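You operate a simulated robot arm through the tools that you are given. There is no shell and no other tool.

Carry out the task below with a simulated two-armed robot. There is one attempt and no reset: what you move stays moved.

Task
Cool the sensor tester to 50 C, then rack its sensors but the one its clipboard names.
Fine: wait for the ready lamp, use the grey rack (cold sensors only) and switch the sensor tester off after.
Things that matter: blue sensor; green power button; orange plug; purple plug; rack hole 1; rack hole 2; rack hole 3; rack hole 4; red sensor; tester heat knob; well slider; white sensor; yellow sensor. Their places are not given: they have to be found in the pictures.

The check looks at the end state, three seconds after you hand in, the way a careful person would. Anything else that was tipped, shoved, dropped, spilled or broken makes it a failure.

Robot
Two 7-joint arms with fingered hands on one trunk that stands fixed in place. Base frame: the origin is at the foot of the trunk, x ahead of it, y to its left, z up. Lengths are in mm, angles in rad, forces in N, time in s.
The left shoulder is at [57, 158, 1244], the right one opposite. With the tool pointing down near the work surface each hand reaches from about 420 to 840 mm from the base axis, measured 20 degrees to its own side. Payload 4 kg a hand.
The TCP of each hand is the grasp point between the finger pads, 30 mm short of the fingertips. In the tool frame z runs along the fingers and y along their closing line. The gripper opens to 104 mm; its body begins 35 mm behind the TCP. The gripper is a hand of 4 fingers: y runs from the thumb to the fingers, the wrist lies at [-15, -104, -178] in the tool frame, and closing takes about 1.5 s.
Orientation is that of the tool frame in the base frame, as [roll, pitch, yaw] about the fixed x, y, z axes, in that order (R = Rz(yaw) Ry(pitch) Rx(roll)). With the fingers straight down and the wrist toward the robot, the tool's x, y and z point along [0, 1, 0], [1, 0, 0] and [0, 0, -1] of the base frame.

Tools
- The arms move only by the tool drive_tool. It takes "left_series", "right_series" or both (then of equal length, played together; a hand with none holds still); each is a list of rows, each a list of 7 numbers: the turn, a rotation vector about the tool's x, y, z in units of 180 degrees (1.0 is 180 degrees), then the shift along the tool's x, y, z in units of 100 mm (1.0 is 100 mm), then the opening in per cent of the stroke, from 0 (shut) to 100 (fully open). In form: [[wx, wy, wz, x, y, z, jaw], ...]. A call has 1 to 20 rows; each row is the pose to reach, as a shift and turn from the pose commanded when the call began, along the tool's axes at that moment. A call with a number of a shift or a turn outside -1 to 1 is refused whole. Rows are played at 5 a second. More than 50 mm and 0.15 rad between two rows, or a gripper value outside its range, and nothing of the call is played. A pose out of reach is approached as far as the arm can. The call stops where the force on the tool passes 90 N (or 10 N more than at its start, if that is more) or the arm is blocked; 0.2 s more then pass. Each finger travels about 45 mm/s and halts on what it meets, pressing with about 32 N; the grip force reading is that of the motor and also rises with nothing between the fingers. The clock runs only during rows and for 0.2 s after the last one: add rows that repeat a pose to give the fingers time. The reply holds the time, the measured pose of the TCP, the force on the tool along the base axes, the opening and the grip force, in the units named above and with some noise, with the torque about the TCP (base axes, N m) and any sound that the robot's microphone picked up, and new pictures: "show" is both (left out), scene, wrist or none (wrist: the cameras of the hands that moved).
- Cameras (640 x 400 px; columns grow to the right, rows downward): "scene" is now at [111.9, -66.7, 1431.3]; the picture's right is [-0.72, -0.69, 0.01], its down [-0.32, 0.32, -0.89] and it looks along [0.61, -0.65, -0.45] (base axes); focal length 241 px, centre (320, 200). "left" rides on the left gripper at [-61, -92, -131] in its tool frame; the picture's right is [-0.81, -0.28, 0.52], its down [0.53, -0.71, 0.45] and it looks along [0.24, 0.64, 0.73] (tool axes); focal length 275 px, centre (320, 200). "right" rides on the right gripper at [61, -92, -131] in its tool frame; the picture's right is [-0.81, 0.27, -0.52], its down [-0.53, -0.71, 0.46] and it looks along [-0.24, 0.64, 0.73] (tool axes); focal length 275 px, centre (320, 200).
- move_column(by): moves the trunk up (or, below 0, down) by that many mm; the arms and the scene camera ride with it, the base frame stays. It gives what a move gives, with no picture.
- set_grasp(shape, hand): the hand has 4 fingers and takes this shape, open, in about a second: jaw (thumb against the fingers, like two jaws); tri (thumb and two fingers); tip (a fingertip pinch); poke (one finger out to press); point (the index stretched); flat (the hand flat); cup (the hand cupped); fist (a fist). The gripper value then closes the fingers along that shape, each until it touches; the sizes above hold for jaw. It gives what a move gives, with no picture.
- pan_tilt(pan, tilt): turns the head with the scene camera to pan (to the left, within 1.396 rad either way) and tilt (down, from -0.506 to 1.204), counted from straight ahead of the robot. It gives what a move gives, and a new picture of the scene camera.
- probe_pixels(camera, pixels): there is no depth. For up to 12 entries [column, row, z] of the newest picture of that camera ("zoom" is the newest enlarged one), the place [x, y] in the base frame at which the ray of that pixel passes the height z, good to about 2 mm. No time passes.
- enlarge(camera, box): a new picture of the part [left, top, right, bottom] of that camera's present view, enlarged. No time passes.
- close_job(): hands the job in; it is judged then, once.

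Open the grippers and draw the arms clear of the work before you hand the job in, unless the task says otherwise.

The tools are called after "Call:" as name(argument=value, ...) on one line, values as JSON. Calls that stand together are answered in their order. drive_tool: Moves the arms, as the interface text tells. Its arguments: {"type":"object","properties":{"left_series":{"type":"array","items":{"type":"array","items":{"type":"number"}}},"right_series":{"type":"array","items":{"type":"array","items":{"type":"number"}}},"show":{"type":"string","enum":["both","scene","wrist","none"]}},"required":[]} The other tools are called the same way: move_column (by) moves the trunk up or down; set_grasp (shape, hand) gives the hand a shape; pan_tilt (pan, tilt) turns the head that bears the scene camera; probe_pixels (camera, pixels) gives the place at which the rays of pixels pass given heights; enlarge (camera, box) takes an enlarged picture of a part of a camera's view; close_job () hands the job in.

At the start:

```text
time_s: 0.0
left_tcp_pos: [444.8, -87.7, 1309.5]
left_tcp_rot: [-3.142, -0.001, 1.57]
left_contact_force: [-0.3, -0.6, 0.4]
left_wrist_torque: [0.03, 0.01, -0.01]
left_opening: 103.8
left_grasp_force: 0.0
left_shape: jaw
right_tcp_pos: [307.2, -331.8, 1297.7]
right_tcp_rot: [3.142, 0.0, 1.573]
right_contact_force: [0.9, -0.2, 0.1]
right_wrist_torque: [0.02, -0.02, -0.01]
right_opening: 103.6
right_grasp_force: 0.0
right_shape: jaw
trunk travel left (down, up): [-450.0, 57.0]
head pan, tilt (commanded): [-0.81, 0.461]
```

scene: 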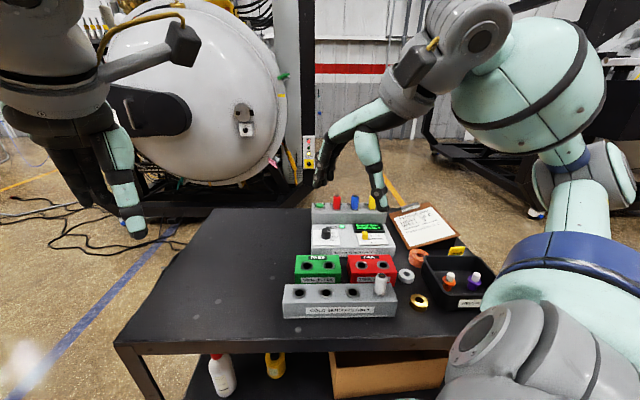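
right: 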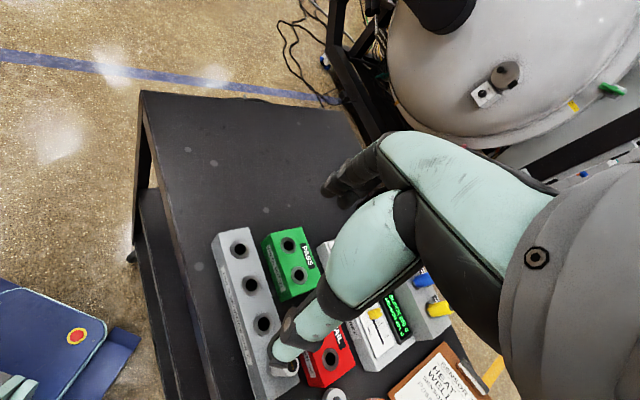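
left: 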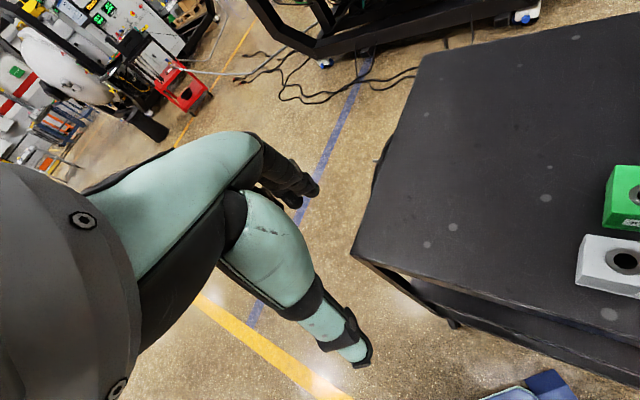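

The scene picture shows the table with the tester around (350,235), racks in front and the clipboard at (425,225). I enlarge that area to read the details.

Call:
enlarge(camera="scene", box=[280, 180, 400, 255])

Call:
enlarge(camera="scene", box=[380, 195, 500, 270])

Call:
enlarge(camera="scene", box=[270, 245, 430, 345])

Call:
enlarge(camera="right", box=[320, 240, 480, 340])

```text
5.33 times, centred on (340, 218) of scene
```

zoom: 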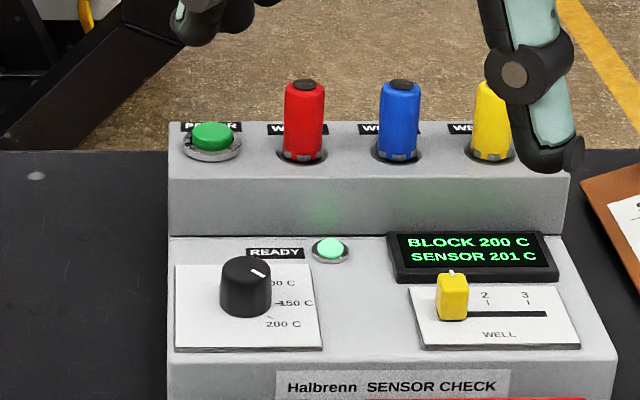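

```text
5.33 times, centred on (440, 232) of scene
```

zoom: 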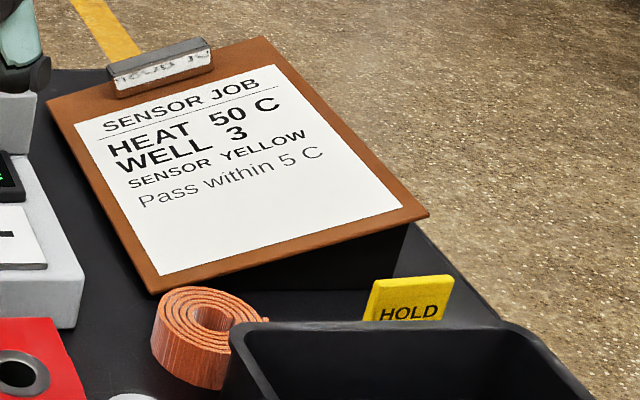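

```text
4.00 times, centred on (350, 295) of scene
```

zoom: 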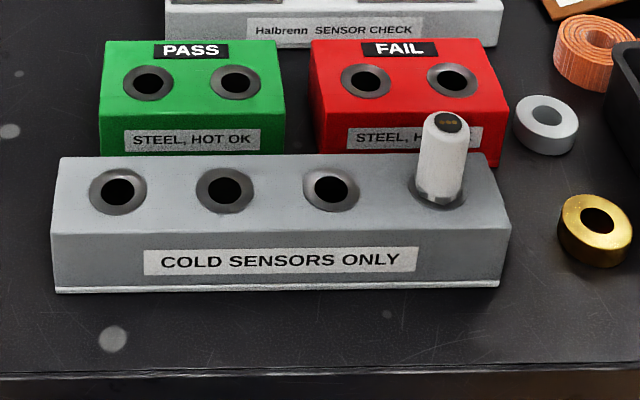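

```text
4.00 times, centred on (400, 290) of right
```

zoom: 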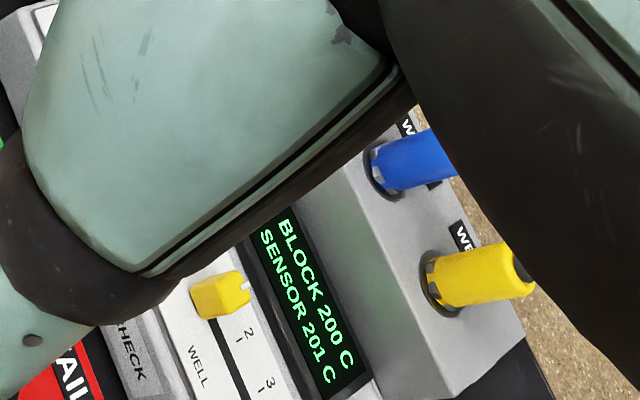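

The clipboard reads HEAT 50 C, SENSOR YELLOW, so yellow stays and red and blue go to the grey rack. I triangulate heights by probing the same grey-rack holes in the scene and right-wrist pictures at several heights.

Call:
probe_pixels(camera="scene", pixels=[[299.5, 292.5, 700], [299.5, 292.5, 800], [299.5, 292.5, 900], [352.5, 292.5, 700], [352.5, 292.5, 800], [352.5, 292.5, 900]])

Call:
probe_pixels(camera="right", pixels=[[238, 249, 700], [238, 249, 800], [238, 249, 900], [263, 325, 700], [263, 325, 800], [263, 325, 900]])

```text
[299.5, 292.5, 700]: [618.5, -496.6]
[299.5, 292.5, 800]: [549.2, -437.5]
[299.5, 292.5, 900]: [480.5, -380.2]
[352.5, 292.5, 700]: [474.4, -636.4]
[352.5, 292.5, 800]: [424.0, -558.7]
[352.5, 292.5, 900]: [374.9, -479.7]
```

```text
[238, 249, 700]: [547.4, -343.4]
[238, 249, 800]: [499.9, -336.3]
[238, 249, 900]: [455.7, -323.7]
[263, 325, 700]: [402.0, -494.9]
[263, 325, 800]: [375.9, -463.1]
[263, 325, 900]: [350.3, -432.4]
```

The two rays meet near z≈1005 for the rack top. I probe the scene picture for the tester parts at that kind of height to get a first layout.

Call:
probe_pixels(camera="scene", pixels=[[326, 236, 1020], [337, 210, 1050], [319.5, 206, 1050], [355, 210, 1050], [372, 210, 1050], [364.5, 238, 1020], [299.5, 292.5, 1008], [326, 292, 1008], [352.5, 292.5, 1008], [380, 294, 1008], [450, 280, 1000], [473, 283, 1000]])

Call:
probe_pixels(camera="right", pixels=[[418, 276, 1050], [418, 276, 1100], [432, 311, 1050], [432, 311, 1100], [375, 313, 1000], [375, 313, 1050]])

```text
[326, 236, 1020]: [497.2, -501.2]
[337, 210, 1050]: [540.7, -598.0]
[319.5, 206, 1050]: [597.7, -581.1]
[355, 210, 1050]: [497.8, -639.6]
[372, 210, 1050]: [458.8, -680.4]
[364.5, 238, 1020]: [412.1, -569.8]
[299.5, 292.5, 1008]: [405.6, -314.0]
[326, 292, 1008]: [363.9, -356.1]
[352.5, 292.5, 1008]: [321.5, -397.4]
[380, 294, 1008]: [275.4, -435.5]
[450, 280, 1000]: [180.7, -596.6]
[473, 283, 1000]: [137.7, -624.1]
```

```text
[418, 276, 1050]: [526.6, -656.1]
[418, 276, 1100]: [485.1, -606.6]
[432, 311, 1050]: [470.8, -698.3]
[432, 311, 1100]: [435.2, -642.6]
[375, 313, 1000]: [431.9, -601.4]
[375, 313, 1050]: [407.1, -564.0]
```

Layout so far: the table lies about 45° to my right; blue sensor near (498,-640), knob near (497,-501), button near (598,-581). I swing the left hand away to the left and turn the right hand 45° so its camera looks at the tester.

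Call:
drive_tool(left_series=[[0, 0, 0, 0.17, 0, 0, 100], [0, 0, 0, 0.34, 0, 0, 100], [0, 0, 0, 0.5, 0, 0, 100], [0, 0, 0, 0.67, 0, 0, 100], [0, 0, 0, 0.84, 0, 0, 100], [0, 0, 0, 1.0, 0, 0, 100]], right_series=[[0, 0, 0.0417, 0, 0.05, 0, 100], [0, 0, 0.0833, 0, 0.1, 0, 100], [0, 0, 0.125, 0, 0.15, 0, 100], [0, 0, 0.1667, 0, 0.2, 0, 100], [0, 0, 0.2083, 0, 0.25, 0, 100], [0, 0, 0.25, 0, 0.3, 0, 100]], show="both")

```text
time_s: 1.4
left_tcp_pos: [428.9, 13.5, 1316.0]
left_tcp_rot: [3.131, 0.0, 1.574]
left_contact_force: [1.1, -0.1, 0.5]
left_wrist_torque: [-0.01, 0.02, 0.0]
left_opening: 104.0
left_grasp_force: 0.0
left_shape: jaw
right_tcp_pos: [321.3, -331.3, 1299.2]
right_tcp_rot: [3.132, -0.006, 0.785]
right_contact_force: [-0.3, -0.1, -0.6]
right_wrist_torque: [0.0, 0.0, 0.02]
right_opening: 104.1
right_grasp_force: 0.0
right_shape: jaw
trunk travel left (down, up): [-450.0, 57.0]
head pan, tilt (commanded): [-0.81, 0.461]
```

scene: 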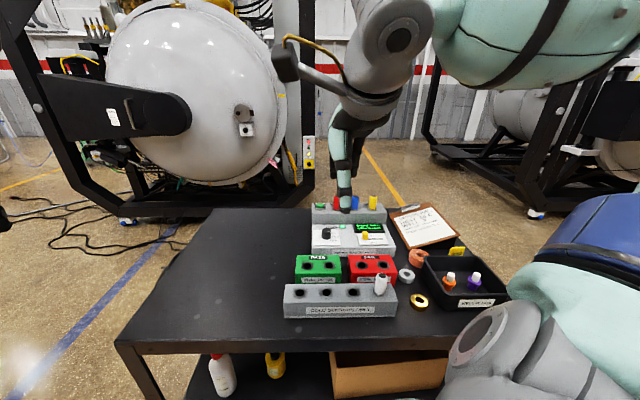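
right: 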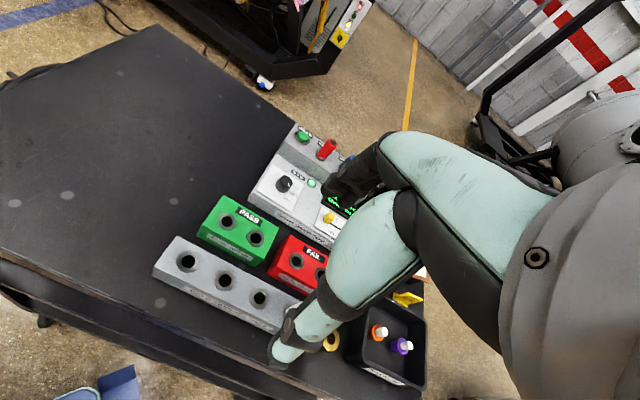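
left: 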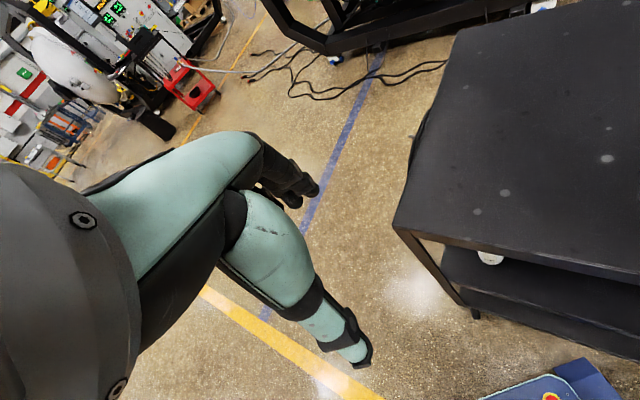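

The right fingers at (345,190) hide part of the tester in the scene picture. I shift the right hand 100 mm to its right (tool -x) to clear both views.

Call:
drive_tool(right_series=[[0, 0, 0, -0.33, 0, 0, 100], [0, 0, 0, -0.66, 0, 0, 100], [0, 0, 0, -1.0, 0, 0, 100], [0, 0, 0, -1.0, 0, 0, 100]], show="both")

Call:
enlarge(camera="scene", box=[300, 185, 400, 247])

Call:
enlarge(camera="right", box=[200, 100, 360, 200])

```text
time_s: 2.4
left_tcp_pos: [428.2, 12.9, 1315.5]
left_tcp_rot: [3.129, 0.001, 1.572]
left_contact_force: [-0.1, 0.4, -0.1]
left_wrist_torque: [0.0, 0.02, -0.02]
left_opening: 103.9
left_grasp_force: 0.0
left_shape: jaw
right_tcp_pos: [251.7, -401.5, 1298.2]
right_tcp_rot: [3.133, -0.009, 0.786]
right_contact_force: [0.6, 0.1, 0.9]
right_wrist_torque: [-0.01, 0.02, -0.03]
right_opening: 103.7
right_grasp_force: 0.1
right_shape: jaw
trunk travel left (down, up): [-450.0, 57.0]
head pan, tilt (commanded): [-0.81, 0.461]
```

scene: 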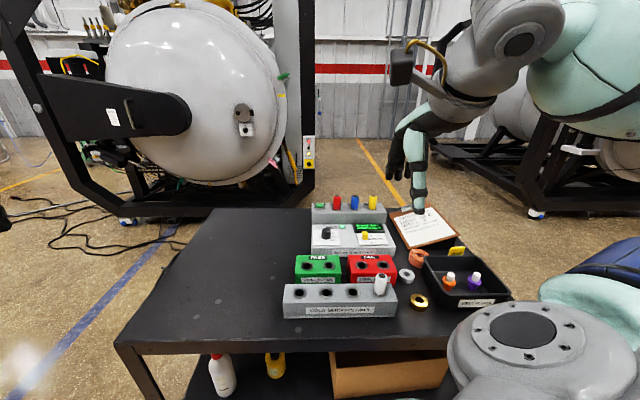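
right: 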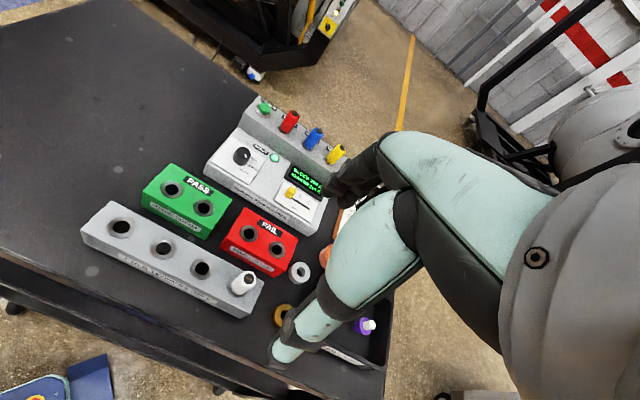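

```text
6.40 times, centred on (350, 216) of scene
```

zoom: 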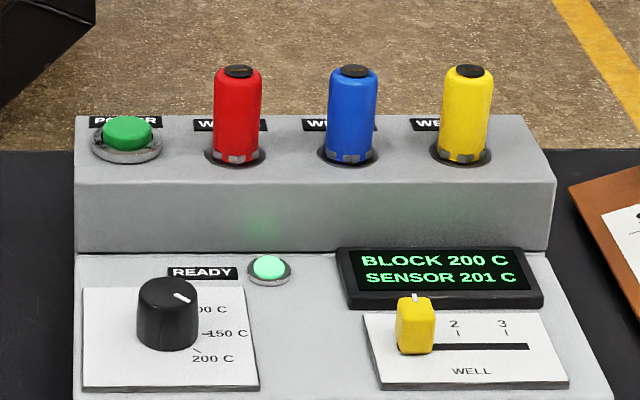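

```text
4.00 times, centred on (280, 150) of right
```

zoom: 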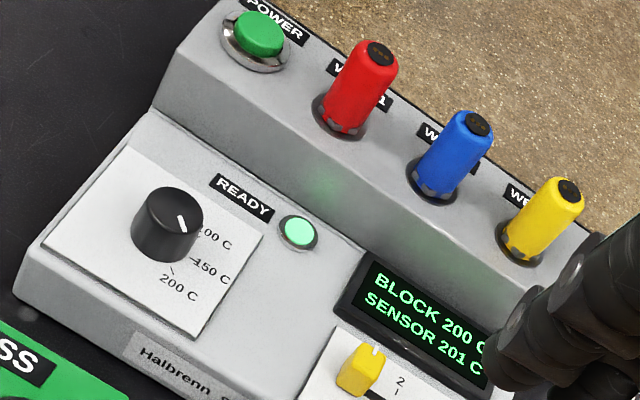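

Both views are now clear; the knob mark points to 200 C. I triangulate button, sensors and knob from the two pictures.

Call:
probe_pixels(camera="scene", pixels=[[319.84, 205.06, 1000], [319.84, 205.06, 1100], [337.34, 195.84, 1000], [337.34, 195.84, 1100], [336.56, 208.66, 1000], [336.56, 208.66, 1100], [355.47, 195.84, 1000], [355.47, 195.84, 1100], [354.4, 208.7, 1000], [354.4, 208.7, 1100], [326.1, 229.6, 1000], [326.1, 229.6, 1100]])

Call:
probe_pixels(camera="right", pixels=[[265.5, 108, 1000], [265.5, 108, 1100], [295.5, 113.25, 1000], [295.5, 113.25, 1100], [285, 129.25, 1000], [285, 129.25, 1100], [320, 130.75, 1000], [320, 130.75, 1100], [308, 145.5, 1000], [308, 145.5, 1100], [244, 152.5, 1000], [244, 152.5, 1100]])

```text
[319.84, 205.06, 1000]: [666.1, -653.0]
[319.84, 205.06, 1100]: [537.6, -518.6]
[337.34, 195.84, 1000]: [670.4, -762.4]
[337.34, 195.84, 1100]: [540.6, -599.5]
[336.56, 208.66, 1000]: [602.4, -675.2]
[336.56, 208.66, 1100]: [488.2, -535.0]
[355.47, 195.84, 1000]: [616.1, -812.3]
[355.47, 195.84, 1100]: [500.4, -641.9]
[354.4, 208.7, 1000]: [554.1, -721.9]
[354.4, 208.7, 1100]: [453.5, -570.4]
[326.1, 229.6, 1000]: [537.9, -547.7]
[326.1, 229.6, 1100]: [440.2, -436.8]
```

```text
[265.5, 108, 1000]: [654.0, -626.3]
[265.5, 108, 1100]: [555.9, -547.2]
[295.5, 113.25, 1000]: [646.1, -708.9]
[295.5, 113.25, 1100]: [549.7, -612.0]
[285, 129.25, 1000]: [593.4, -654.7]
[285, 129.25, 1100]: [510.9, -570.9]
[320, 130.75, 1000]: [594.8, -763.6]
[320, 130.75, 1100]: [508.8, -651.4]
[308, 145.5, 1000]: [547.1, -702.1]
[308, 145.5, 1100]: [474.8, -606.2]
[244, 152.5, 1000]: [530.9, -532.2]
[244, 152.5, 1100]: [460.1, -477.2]
```

Estimates: knob top (511,-517,1027), button top (608,-590,1046), red top (568,-632,1079), blue top (523,-673,1081). I look closely at the hand, the racks and the white sensor before planning contacts.

Call:
enlarge(camera="scene", box=[360, 60, 480, 220])

Call:
enlarge(camera="right", box=[70, 190, 270, 315])

Call:
enlarge(camera="scene", box=[275, 250, 405, 331])

```text
2.50 times, centred on (420, 140) of scene
```

zoom: 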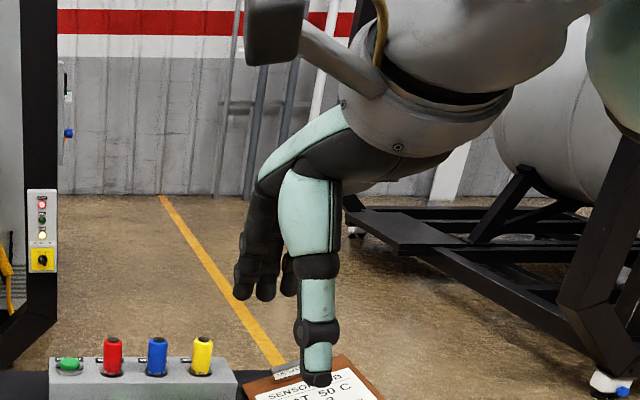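

```text
3.20 times, centred on (170, 252) of right
```

zoom: 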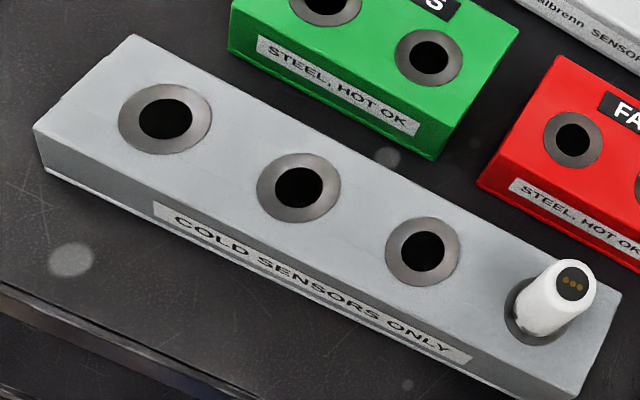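

```text
4.92 times, centred on (340, 290) of scene
```

zoom: 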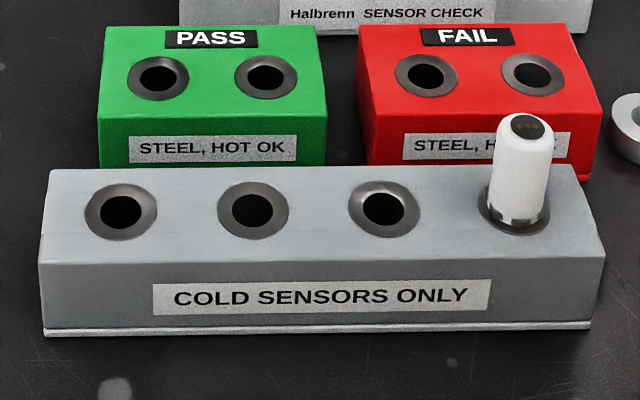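

The grey rack has holes 1–3 free and the white sensor in hole 4. I triangulate the rack collars and the knob plate corners.

Call:
probe_pixels(camera="zoom", pixels=[[121.5, 210.5, 1000], [121.5, 210.5, 1050], [253, 209.5, 1000], [253, 209.5, 1050], [384.5, 209.5, 1000], [384.5, 209.5, 1050], [526, 123, 1000], [526, 123, 1100]])

Call:
probe_pixels(camera="right", pixels=[[121.7, 227.0, 1000], [121.7, 227.0, 1050], [163.4, 248.4, 1000], [163.4, 248.4, 1050], [202.2, 268.75, 1000], [202.2, 268.75, 1050], [232, 136.5, 1000], [211, 161.5, 1000], [248.5, 184.5, 1000], [265.5, 159.5, 1000]])

Call:
probe_pixels(camera="scene", pixels=[[312.97, 229.6, 1000], [312.97, 229.6, 1050], [312.8, 245.2, 1000], [312.8, 245.2, 1050], [340.5, 245.8, 1000], [340.5, 245.8, 1050], [337.97, 229.75, 1000], [337.97, 229.75, 1050]])

Call:
probe_pixels(camera="right", pixels=[[232, 136.5, 1050], [211, 161.5, 1050], [248.5, 184.5, 1050], [265.5, 159.5, 1050]])

```text
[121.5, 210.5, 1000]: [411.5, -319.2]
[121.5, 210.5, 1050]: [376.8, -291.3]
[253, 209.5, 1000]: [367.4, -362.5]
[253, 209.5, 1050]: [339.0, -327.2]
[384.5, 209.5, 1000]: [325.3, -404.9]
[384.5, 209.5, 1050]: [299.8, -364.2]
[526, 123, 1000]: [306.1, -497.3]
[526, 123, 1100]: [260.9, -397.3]
```

```text
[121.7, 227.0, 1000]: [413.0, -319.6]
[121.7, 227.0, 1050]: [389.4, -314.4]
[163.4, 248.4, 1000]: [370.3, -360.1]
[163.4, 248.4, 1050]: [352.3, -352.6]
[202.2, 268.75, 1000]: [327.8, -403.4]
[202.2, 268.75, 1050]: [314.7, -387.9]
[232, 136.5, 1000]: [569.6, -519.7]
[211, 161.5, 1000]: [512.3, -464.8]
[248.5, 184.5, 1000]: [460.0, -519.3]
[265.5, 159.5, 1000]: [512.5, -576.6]
```

```text
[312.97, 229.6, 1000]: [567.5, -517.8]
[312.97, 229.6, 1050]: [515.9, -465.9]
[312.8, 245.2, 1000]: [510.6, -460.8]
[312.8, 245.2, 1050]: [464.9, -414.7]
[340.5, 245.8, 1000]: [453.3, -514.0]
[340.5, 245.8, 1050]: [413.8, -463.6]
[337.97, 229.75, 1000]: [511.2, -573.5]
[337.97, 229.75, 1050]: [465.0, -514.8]
```

```text
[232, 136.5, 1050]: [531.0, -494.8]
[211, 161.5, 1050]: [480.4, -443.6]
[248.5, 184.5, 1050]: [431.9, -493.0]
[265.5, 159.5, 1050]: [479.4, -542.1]
```

Grey rack holes come out at 1: (412,-320), 2: (368,-360), 3: (326,-404), top z≈1000, spacing 60 mm. I now carry the right hand toward the tester in steps to look at the knob scale from above.

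Call:
drive_tool(right_series=[[0, 0, 0, 0.07, 0.33, 0.1, 100], [0, 0, 0, 0.14, 0.67, 0.2, 100], [0, 0, 0, 0.2, 1.0, 0.3, 100]], show="none")

Call:
drive_tool(right_series=[[0, 0, 0, 0.07, 0.33, 0.1, 100], [0, 0, 0, 0.14, 0.67, 0.2, 100], [0, 0, 0, 0.2, 1.0, 0.3, 100], [0, 0, 0, 0.2, 1.0, 0.3, 100]], show="both")

```text
time_s: 3.2
left_tcp_pos: [429.5, 11.0, 1314.8]
left_tcp_rot: [3.13, -0.001, 1.572]
left_contact_force: [0.0, -0.5, -0.5]
left_wrist_torque: [-0.01, -0.01, 0.03]
left_opening: 104.3
left_grasp_force: 0.1
left_shape: jaw
right_tcp_pos: [340.5, -463.2, 1270.0]
right_tcp_rot: [3.135, -0.006, 0.784]
right_contact_force: [-0.3, -0.1, -0.3]
right_wrist_torque: [-0.01, 0.0, -0.03]
right_opening: 103.8
right_grasp_force: 0.0
right_shape: jaw
trunk travel left (down, up): [-450.0, 57.0]
head pan, tilt (commanded): [-0.81, 0.461]
```

```text
time_s: 4.2
left_tcp_pos: [427.1, 11.8, 1315.5]
left_tcp_rot: [3.129, 0.001, 1.573]
left_contact_force: [0.4, 0.4, 0.9]
left_wrist_torque: [-0.01, 0.0, 0.02]
left_opening: 104.2
left_grasp_force: 0.1
left_shape: jaw
right_tcp_pos: [422.8, -515.0, 1242.5]
right_tcp_rot: [3.132, -0.006, 0.787]
right_contact_force: [0.2, -0.5, -0.2]
right_wrist_torque: [-0.02, -0.01, -0.01]
right_opening: 104.0
right_grasp_force: 0.0
right_shape: jaw
trunk travel left (down, up): [-450.0, 57.0]
head pan, tilt (commanded): [-0.81, 0.461]
```

scene: 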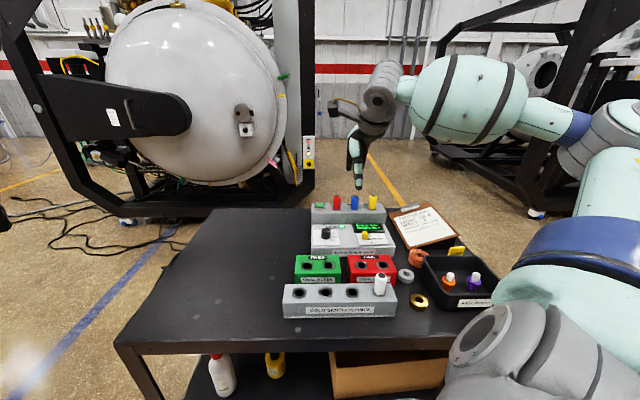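
right: 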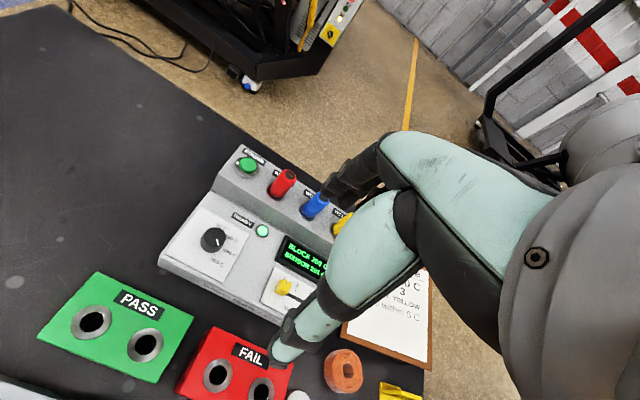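

The wrist view shows the knob at (213,240). I enlarge it to read the scale and the mark.

Call:
enlarge(camera="right", box=[160, 200, 256, 260])

Call:
enlarge(camera="right", box=[200, 130, 380, 242])

```text
6.67 times, centred on (208, 230) of right
```

zoom: 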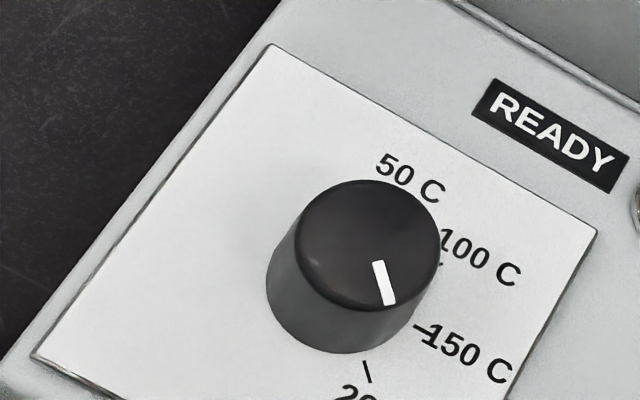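

```text
3.56 times, centred on (290, 186) of right
```

zoom: 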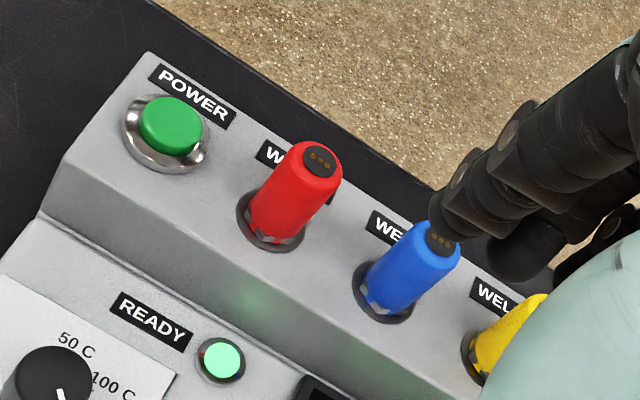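

The mark points at 200 C; 50 C lies straight up the plate (toward the back), so I need +135° counter-clockwise seen from above. I refine the knob, sensors and button positions from this closer view.

Call:
probe_pixels(camera="right", pixels=[[215.2, 236.6, 1020], [215.2, 236.6, 1030], [247.8, 164.9, 1040], [247.8, 164.9, 1050], [290, 175.1, 1070], [290, 175.1, 1085], [324, 197.7, 1070], [324, 197.7, 1085], [276.3, 192.0, 1030], [307.9, 212.1, 1030]])

```text
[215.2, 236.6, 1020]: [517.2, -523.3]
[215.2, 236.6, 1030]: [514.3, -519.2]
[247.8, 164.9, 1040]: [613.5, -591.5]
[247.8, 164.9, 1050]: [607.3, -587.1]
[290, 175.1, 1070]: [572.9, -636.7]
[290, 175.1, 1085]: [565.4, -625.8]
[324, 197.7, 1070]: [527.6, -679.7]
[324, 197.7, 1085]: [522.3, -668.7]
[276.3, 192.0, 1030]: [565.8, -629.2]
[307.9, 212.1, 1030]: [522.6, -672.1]
```

Refined: knob axis ≈ (514,-520) top z≈1024; red (567,-630), blue (523,-673), button (608,-589). I move above the knob and turn the hand to yaw 0 so a 90° counter-clockwise stroke is available.

Call:
drive_tool(right_series=[[0, 0, 0.0417, 0.1, 0.11, 0.16, 100], [0, 0, 0.0833, 0.2, 0.23, 0.33, 100], [0, 0, 0.125, 0.3, 0.34, 0.5, 100], [0, 0, 0.1667, 0.41, 0.46, 0.66, 100], [0, 0, 0.2083, 0.51, 0.57, 0.83, 100], [0, 0, 0.25, 0.61, 0.69, 1.0, 100], [0, 0, 0.25, 0.61, 0.69, 1.0, 100]], show="both")

```text
time_s: 5.8
left_tcp_pos: [428.2, 11.8, 1316.1]
left_tcp_rot: [3.131, 0.0, 1.572]
left_contact_force: [0.9, -0.3, 0.7]
left_wrist_torque: [0.0, 0.02, 0.02]
left_opening: 104.1
left_grasp_force: 0.1
left_shape: jaw
right_tcp_pos: [516.7, -521.0, 1144.4]
right_tcp_rot: [3.141, -0.014, 0.001]
right_contact_force: [-0.5, -0.4, -0.8]
right_wrist_torque: [-0.04, -0.02, -0.03]
right_opening: 104.2
right_grasp_force: 0.0
right_shape: jaw
trunk travel left (down, up): [-450.0, 57.0]
head pan, tilt (commanded): [-0.81, 0.461]
```

scene: 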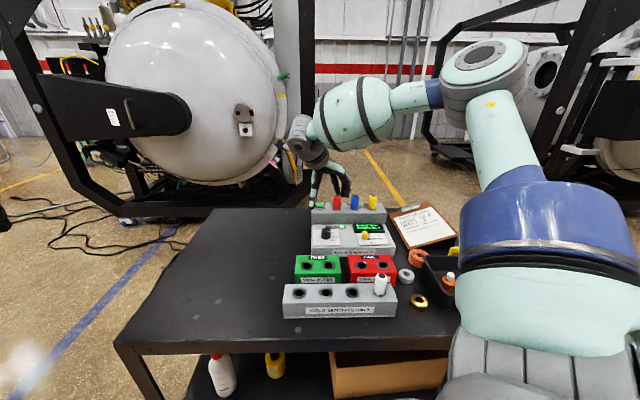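
right: 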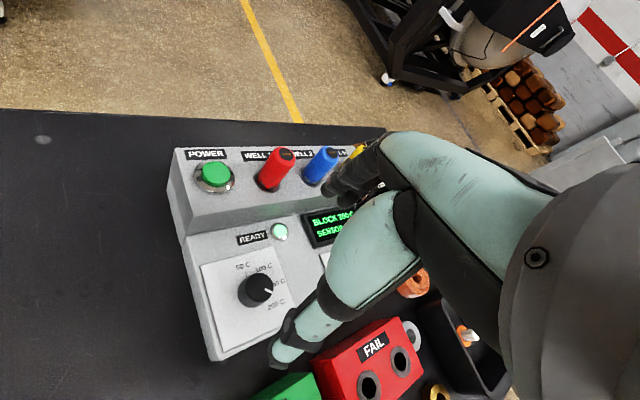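

Measured pose is (517,-521,1144) at yaw 0; the predicted spot under the TCP is about (260,288) and the knob shows there. I enlarge to check the alignment precisely.

Call:
enlarge(camera="right", box=[200, 240, 320, 315])

Call:
enlarge(camera="scene", box=[280, 120, 400, 195])

```text
5.33 times, centred on (260, 278) of right
```

zoom: 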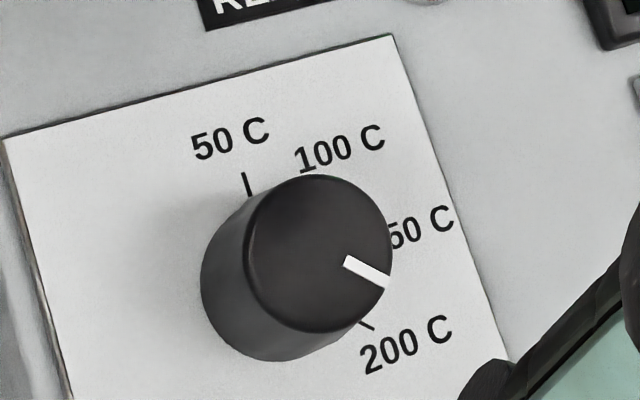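

```text
5.33 times, centred on (340, 158) of scene
```

zoom: 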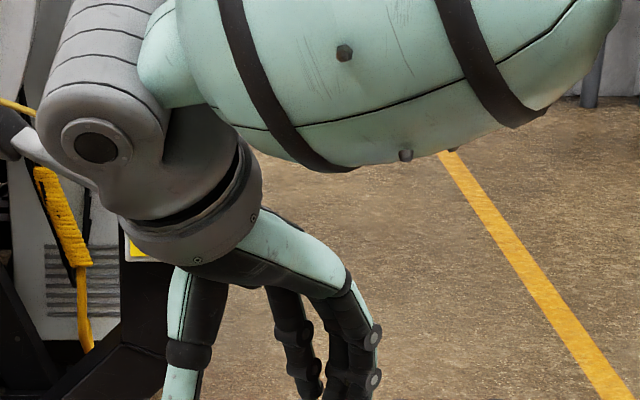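

The 50 C tick is visible at zoom (247,183), straight up the plate. I probe the knob's top centre at zoom-equivalent pixel (259.8,287.6).

Call:
probe_pixels(camera="right", pixels=[[259.8, 287.6, 1018], [259.8, 287.6, 1024], [259.8, 287.6, 1030]])

```text
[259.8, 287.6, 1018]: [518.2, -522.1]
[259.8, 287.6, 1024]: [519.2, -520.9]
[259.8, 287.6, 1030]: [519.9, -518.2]
```

TCP is within about 2 mm of the knob axis. I pre-close to 55 % here (keeps the fingers off the ready lamp near (507,-580)) and lower partway, watching both views.

Call:
drive_tool(right_series=[[0, 0, 0, 0, 0, 0, 55], [0, 0, 0, 0, 0, 0, 55], [0, 0, 0, 0, 0, 0.2, 55], [0, 0, 0, 0, 0, 0.4, 55], [0, 0, 0, 0, 0, 0.6, 55], [0, 0, 0, 0, 0, 0.6, 55]], show="both")

Call:
enlarge(camera="scene", box=[280, 160, 400, 235])

Call:
enlarge(camera="right", box=[200, 150, 400, 275])

```text
time_s: 7.2
left_tcp_pos: [428.3, 10.7, 1314.9]
left_tcp_rot: [3.128, 0.0, 1.572]
left_contact_force: [0.0, 0.4, 0.3]
left_wrist_torque: [-0.04, 0.01, 0.02]
left_opening: 104.1
left_grasp_force: 0.1
left_shape: jaw
right_tcp_pos: [516.1, -522.4, 1084.1]
right_tcp_rot: [3.14, -0.011, 0.003]
right_contact_force: [-0.4, 0.6, 0.2]
right_wrist_torque: [0.01, -0.01, -0.03]
right_opening: 57.8
right_grasp_force: 0.1
right_shape: jaw
trunk travel left (down, up): [-450.0, 57.0]
head pan, tilt (commanded): [-0.81, 0.461]
```

scene: 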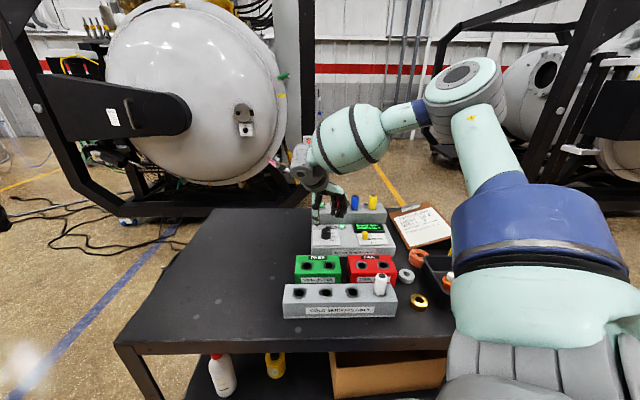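
right: 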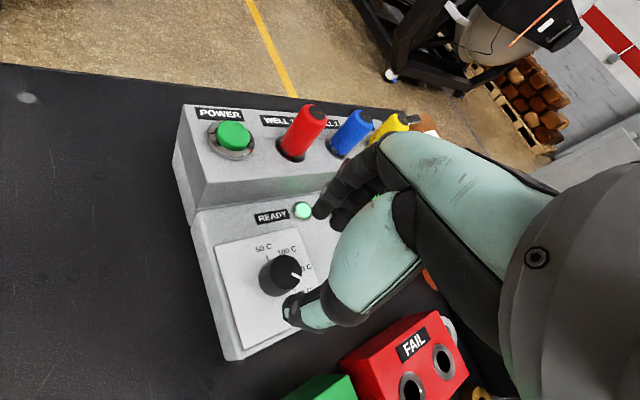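

```text
5.33 times, centred on (340, 198) of scene
```

zoom: 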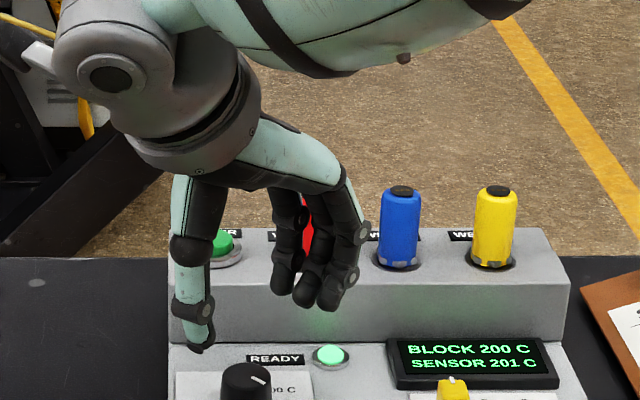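

```text
3.20 times, centred on (300, 212) of right
```

zoom: 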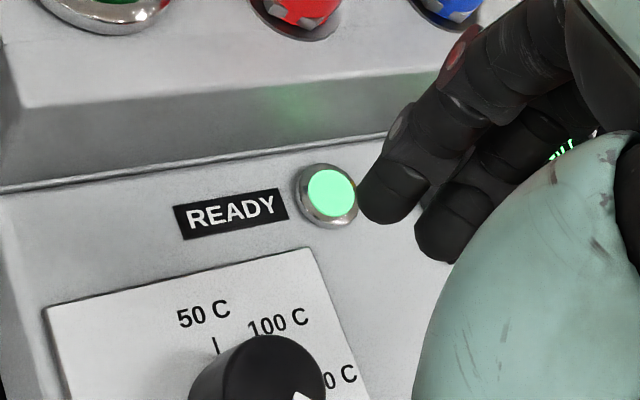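

Fingers straddle the knob and clear the lamp. I narrow to 45 % and lower 46 mm so the fingertips end about 8 mm above the plate.

Call:
drive_tool(right_series=[[0, 0, 0, 0, 0, 0, 45], [0, 0, 0, 0, 0, 0.12, 45], [0, 0, 0, 0, 0, 0.24, 45], [0, 0, 0, 0, 0, 0.36, 45], [0, 0, 0, 0, 0, 0.46, 45], [0, 0, 0, 0, 0, 0.46, 45]], show="both")

Call:
enlarge(camera="scene", box=[280, 185, 400, 260])

Call:
enlarge(camera="right", box=[200, 150, 400, 275])

```text
time_s: 8.6
left_tcp_pos: [428.8, 11.3, 1315.4]
left_tcp_rot: [3.129, 0.0, 1.573]
left_contact_force: [1.0, 0.8, -0.2]
left_wrist_torque: [0.04, -0.02, 0.0]
left_opening: 104.0
left_grasp_force: 0.0
left_shape: jaw
right_tcp_pos: [516.0, -522.7, 1038.9]
right_tcp_rot: [3.141, -0.012, 0.0]
right_contact_force: [0.0, 0.3, -0.8]
right_wrist_torque: [-0.02, 0.01, -0.02]
right_opening: 47.2
right_grasp_force: 0.1
right_shape: jaw
trunk travel left (down, up): [-450.0, 57.0]
head pan, tilt (commanded): [-0.81, 0.461]
```

scene: 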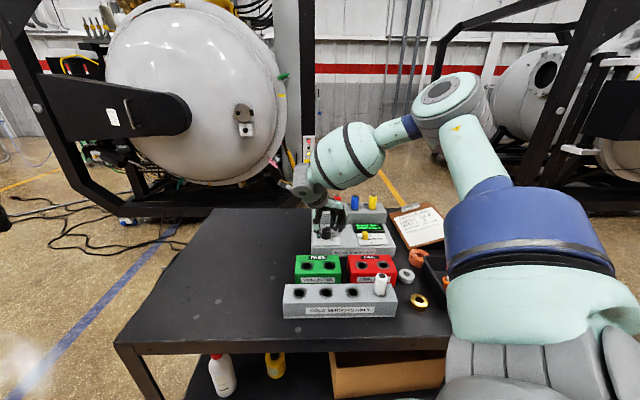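
right: 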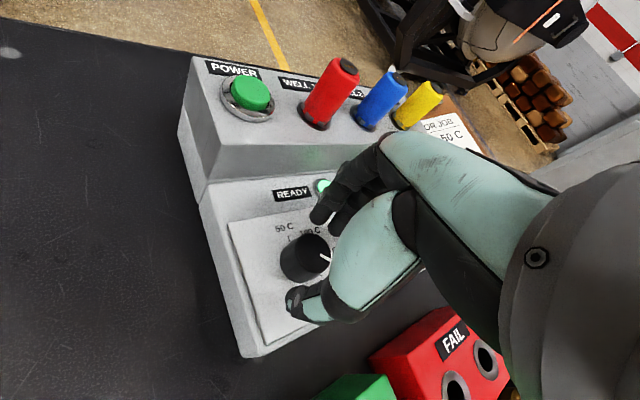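

```text
5.33 times, centred on (340, 222) of scene
```

zoom: 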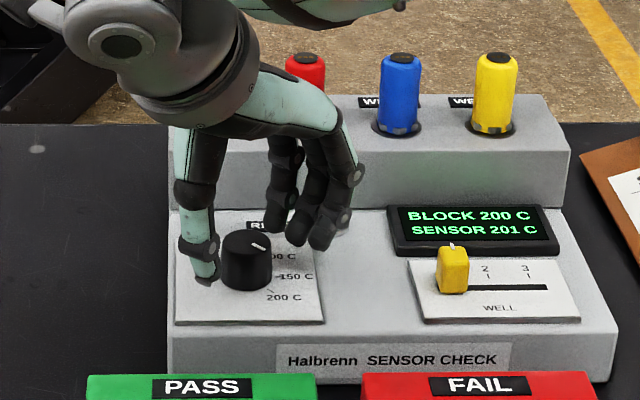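

```text
3.20 times, centred on (300, 212) of right
```

zoom: 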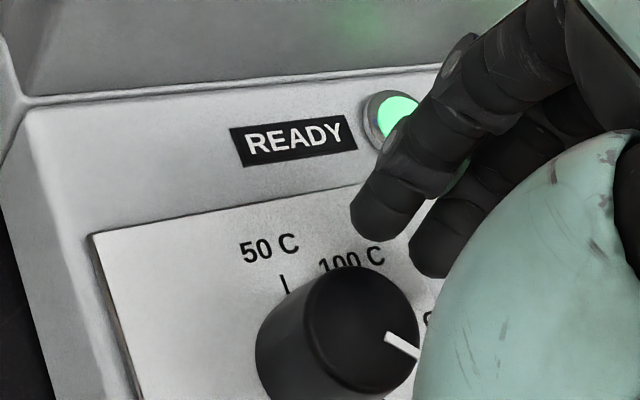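

The fingers straddle the knob without contact (TCP z 1039). I close on the knob.

Call:
drive_tool(right_series=[[0, 0, 0, 0, 0, 0, 20], [0, 0, 0, 0, 0, 0, 10], [0, 0, 0, 0, 0, 0, 5], [0, 0, 0, 0, 0, 0, 5], [0, 0, 0, 0, 0, 0, 5], [0, 0, 0, 0, 0, 0, 5]], show="both")

Call:
enlarge(camera="scene", box=[280, 185, 400, 260])

Call:
enlarge(camera="right", box=[240, 190, 400, 290])

```text
time_s: 10.0
left_tcp_pos: [428.3, 12.3, 1315.5]
left_tcp_rot: [3.13, 0.0, 1.572]
left_contact_force: [-0.7, -0.7, 0.0]
left_wrist_torque: [-0.01, 0.05, 0.0]
left_opening: 103.8
left_grasp_force: 0.1
left_shape: jaw
right_tcp_pos: [515.1, -523.4, 1037.8]
right_tcp_rot: [3.14, -0.013, 0.004]
right_contact_force: [-1.2, 3.9, -3.3]
right_wrist_torque: [0.05, 0.04, -0.02]
right_opening: 20.4
right_grasp_force: 31.3
right_shape: jaw
trunk travel left (down, up): [-450.0, 57.0]
head pan, tilt (commanded): [-0.81, 0.461]
```

scene: 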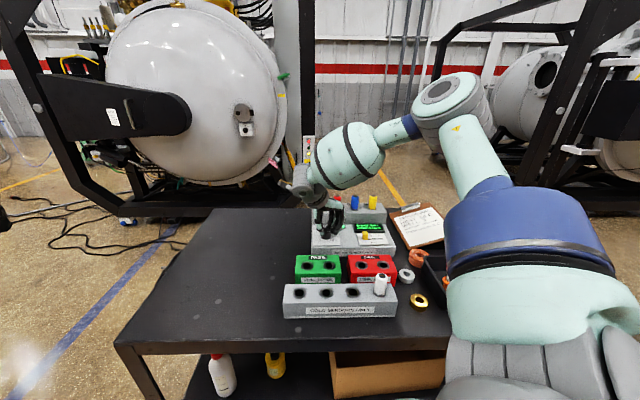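
right: 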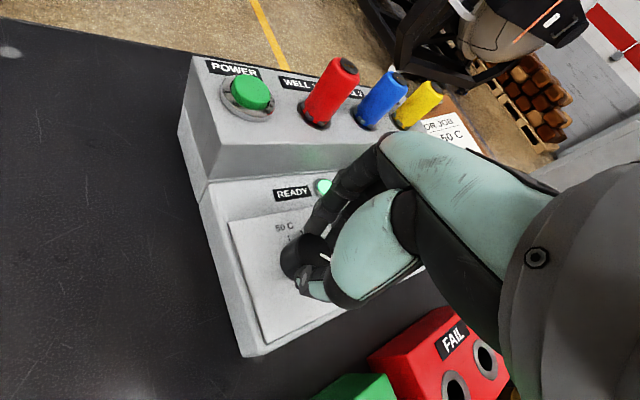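

```text
5.33 times, centred on (340, 222) of scene
```

zoom: 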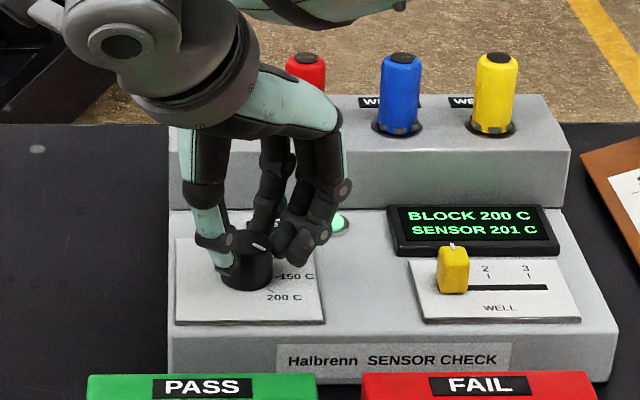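

```text
4.00 times, centred on (320, 240) of right
```

zoom: 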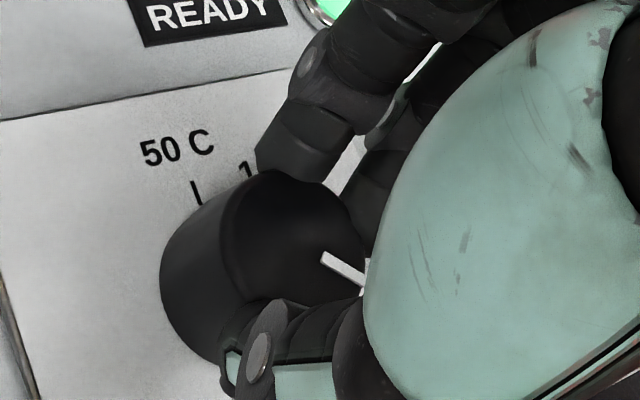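

Grip force is 31 N on the knob. I turn 45° counter-clockwise (negative about tool z) and check that the mark follows.

Call:
drive_tool(right_series=[[0, 0, -0.0417, 0, 0, 0, 5], [0, 0, -0.0833, 0, 0, 0, 5], [0, 0, -0.125, 0, 0, 0, 5], [0, 0, -0.1667, 0, 0, 0, 5], [0, 0, -0.2083, 0, 0, 0, 5], [0, 0, -0.25, 0, 0, 0, 5], [0, 0, -0.25, 0, 0, 0, 5]], show="both")

Call:
enlarge(camera="scene", box=[280, 185, 400, 260])

Call:
enlarge(camera="right", box=[240, 190, 400, 290])

```text
time_s: 11.6
left_tcp_pos: [427.4, 12.0, 1316.5]
left_tcp_rot: [3.129, 0.001, 1.572]
left_contact_force: [-0.4, -0.5, 0.0]
left_wrist_torque: [0.02, 0.0, 0.05]
left_opening: 103.9
left_grasp_force: 0.0
left_shape: jaw
right_tcp_pos: [516.9, -522.1, 1037.2]
right_tcp_rot: [3.132, -0.008, 0.789]
right_contact_force: [-7.7, -4.2, 4.8]
right_wrist_torque: [-0.14, 0.15, -0.04]
right_opening: 19.9
right_grasp_force: 32.0
right_shape: jaw
trunk travel left (down, up): [-450.0, 57.0]
head pan, tilt (commanded): [-0.81, 0.461]
```

scene: 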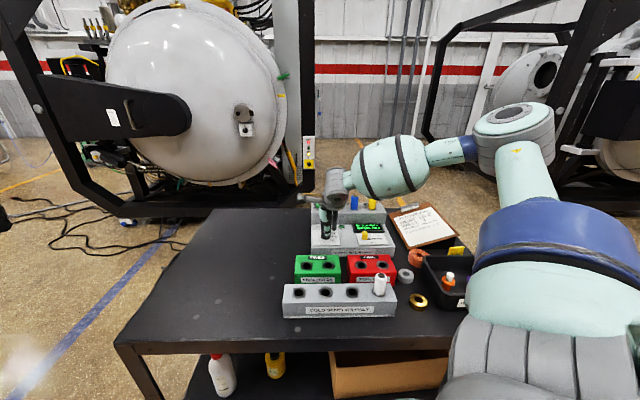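
right: 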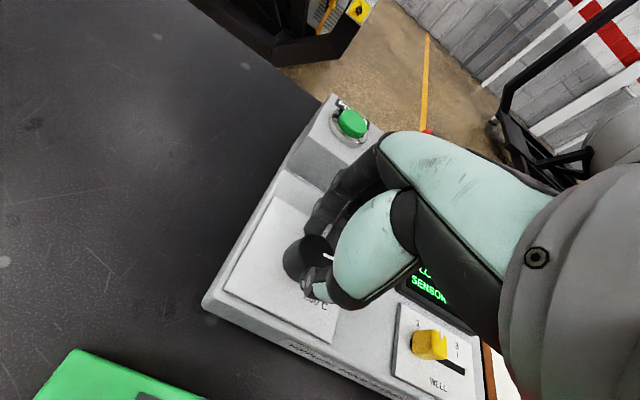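

```text
5.33 times, centred on (340, 222) of scene
```

zoom: 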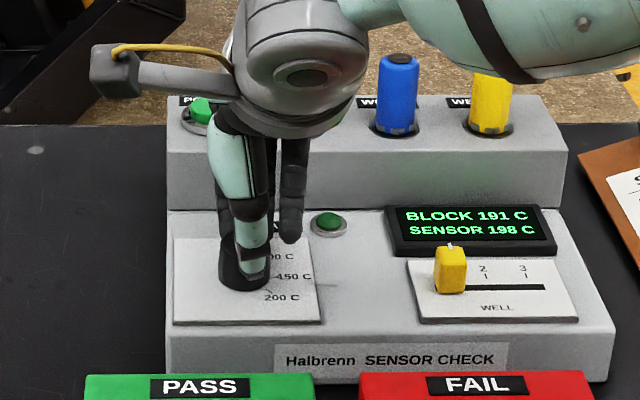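

```text
4.00 times, centred on (320, 240) of right
```

zoom: 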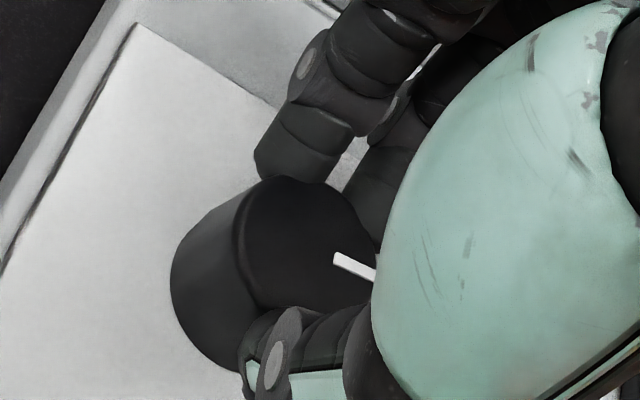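

The mark turned with the hand and the block already reads 191 C with the lamp off. I continue another 45°.

Call:
drive_tool(right_series=[[0, 0, -0.0417, 0, 0, 0, 5], [0, 0, -0.0833, 0, 0, 0, 5], [0, 0, -0.125, 0, 0, 0, 5], [0, 0, -0.1667, 0, 0, 0, 5], [0, 0, -0.2083, 0, 0, 0, 5], [0, 0, -0.25, 0, 0, 0, 5], [0, 0, -0.25, 0, 0, 0, 5]], show="both")

Call:
enlarge(camera="scene", box=[280, 185, 400, 260])

Call:
enlarge(camera="right", box=[240, 190, 400, 290])

```text
time_s: 13.2
left_tcp_pos: [425.5, 12.8, 1315.7]
left_tcp_rot: [3.127, -0.001, 1.572]
left_contact_force: [-0.7, -0.2, -0.5]
left_wrist_torque: [-0.01, -0.01, 0.03]
left_opening: 104.1
left_grasp_force: 0.1
left_shape: jaw
right_tcp_pos: [518.5, -521.6, 1037.2]
right_tcp_rot: [3.127, 0.0, 1.573]
right_contact_force: [-13.2, -1.5, 3.1]
right_wrist_torque: [-0.04, 0.31, -0.06]
right_opening: 19.6
right_grasp_force: 32.0
right_shape: jaw
trunk travel left (down, up): [-450.0, 57.0]
head pan, tilt (commanded): [-0.81, 0.461]
```

scene: 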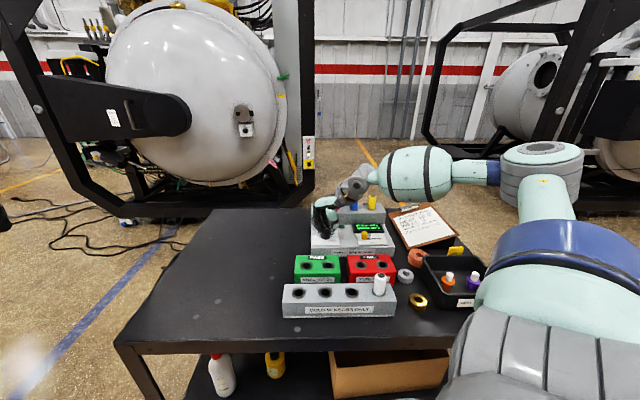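
right: 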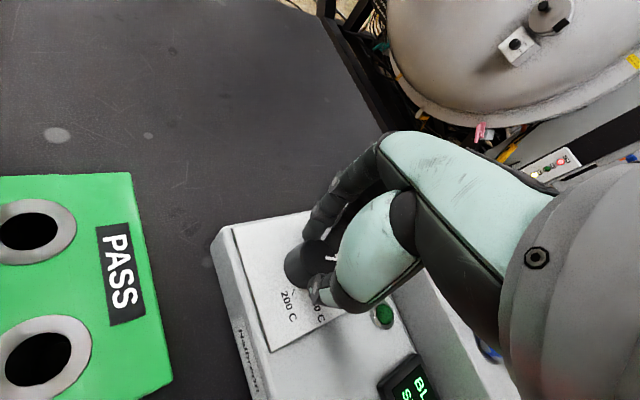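

```text
5.33 times, centred on (340, 222) of scene
```

zoom: 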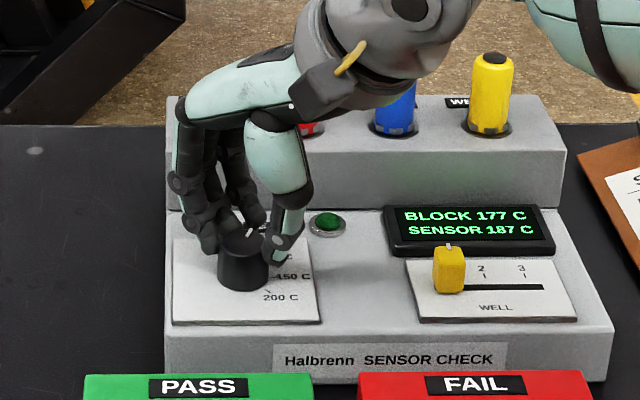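

```text
4.00 times, centred on (320, 240) of right
```

zoom: 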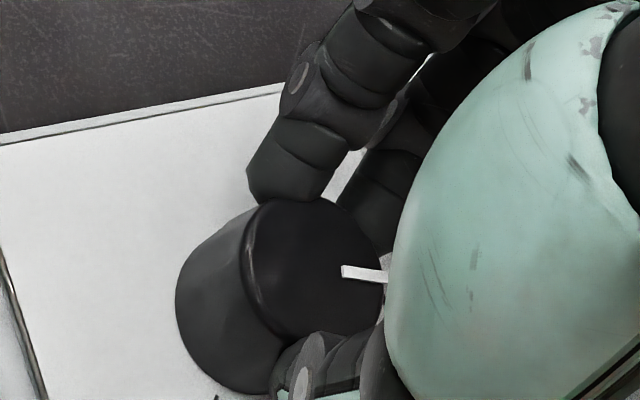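

The mark leads slightly in the hand frame; block reads 177 C. I enlarge the scene view of the knob to judge the mark.

Call:
enlarge(camera="scene", box=[306, 218, 346, 243])

Call:
enlarge(camera="right", box=[260, 220, 360, 340])

```text
16.00 times, centred on (326, 230) of scene
```

zoom: 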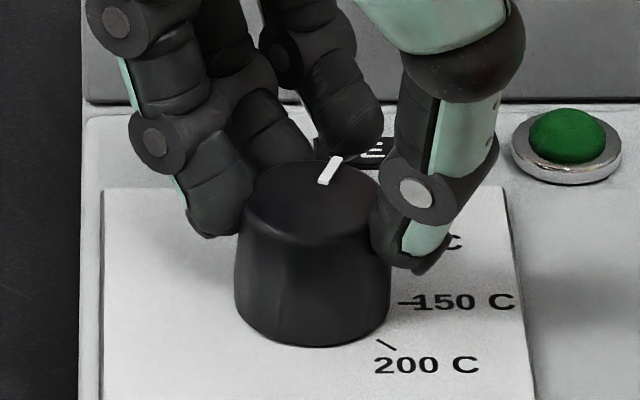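

```text
3.33 times, centred on (310, 280) of right
```

zoom: 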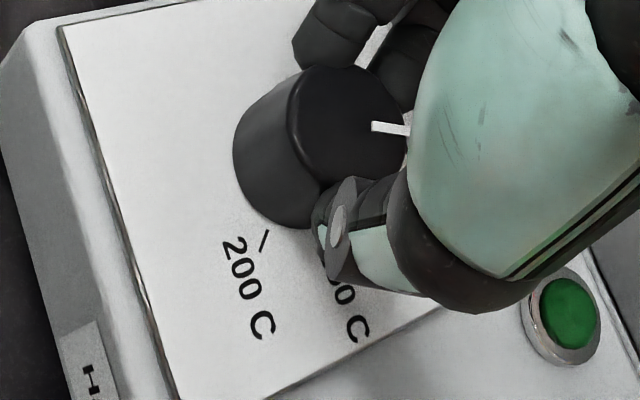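

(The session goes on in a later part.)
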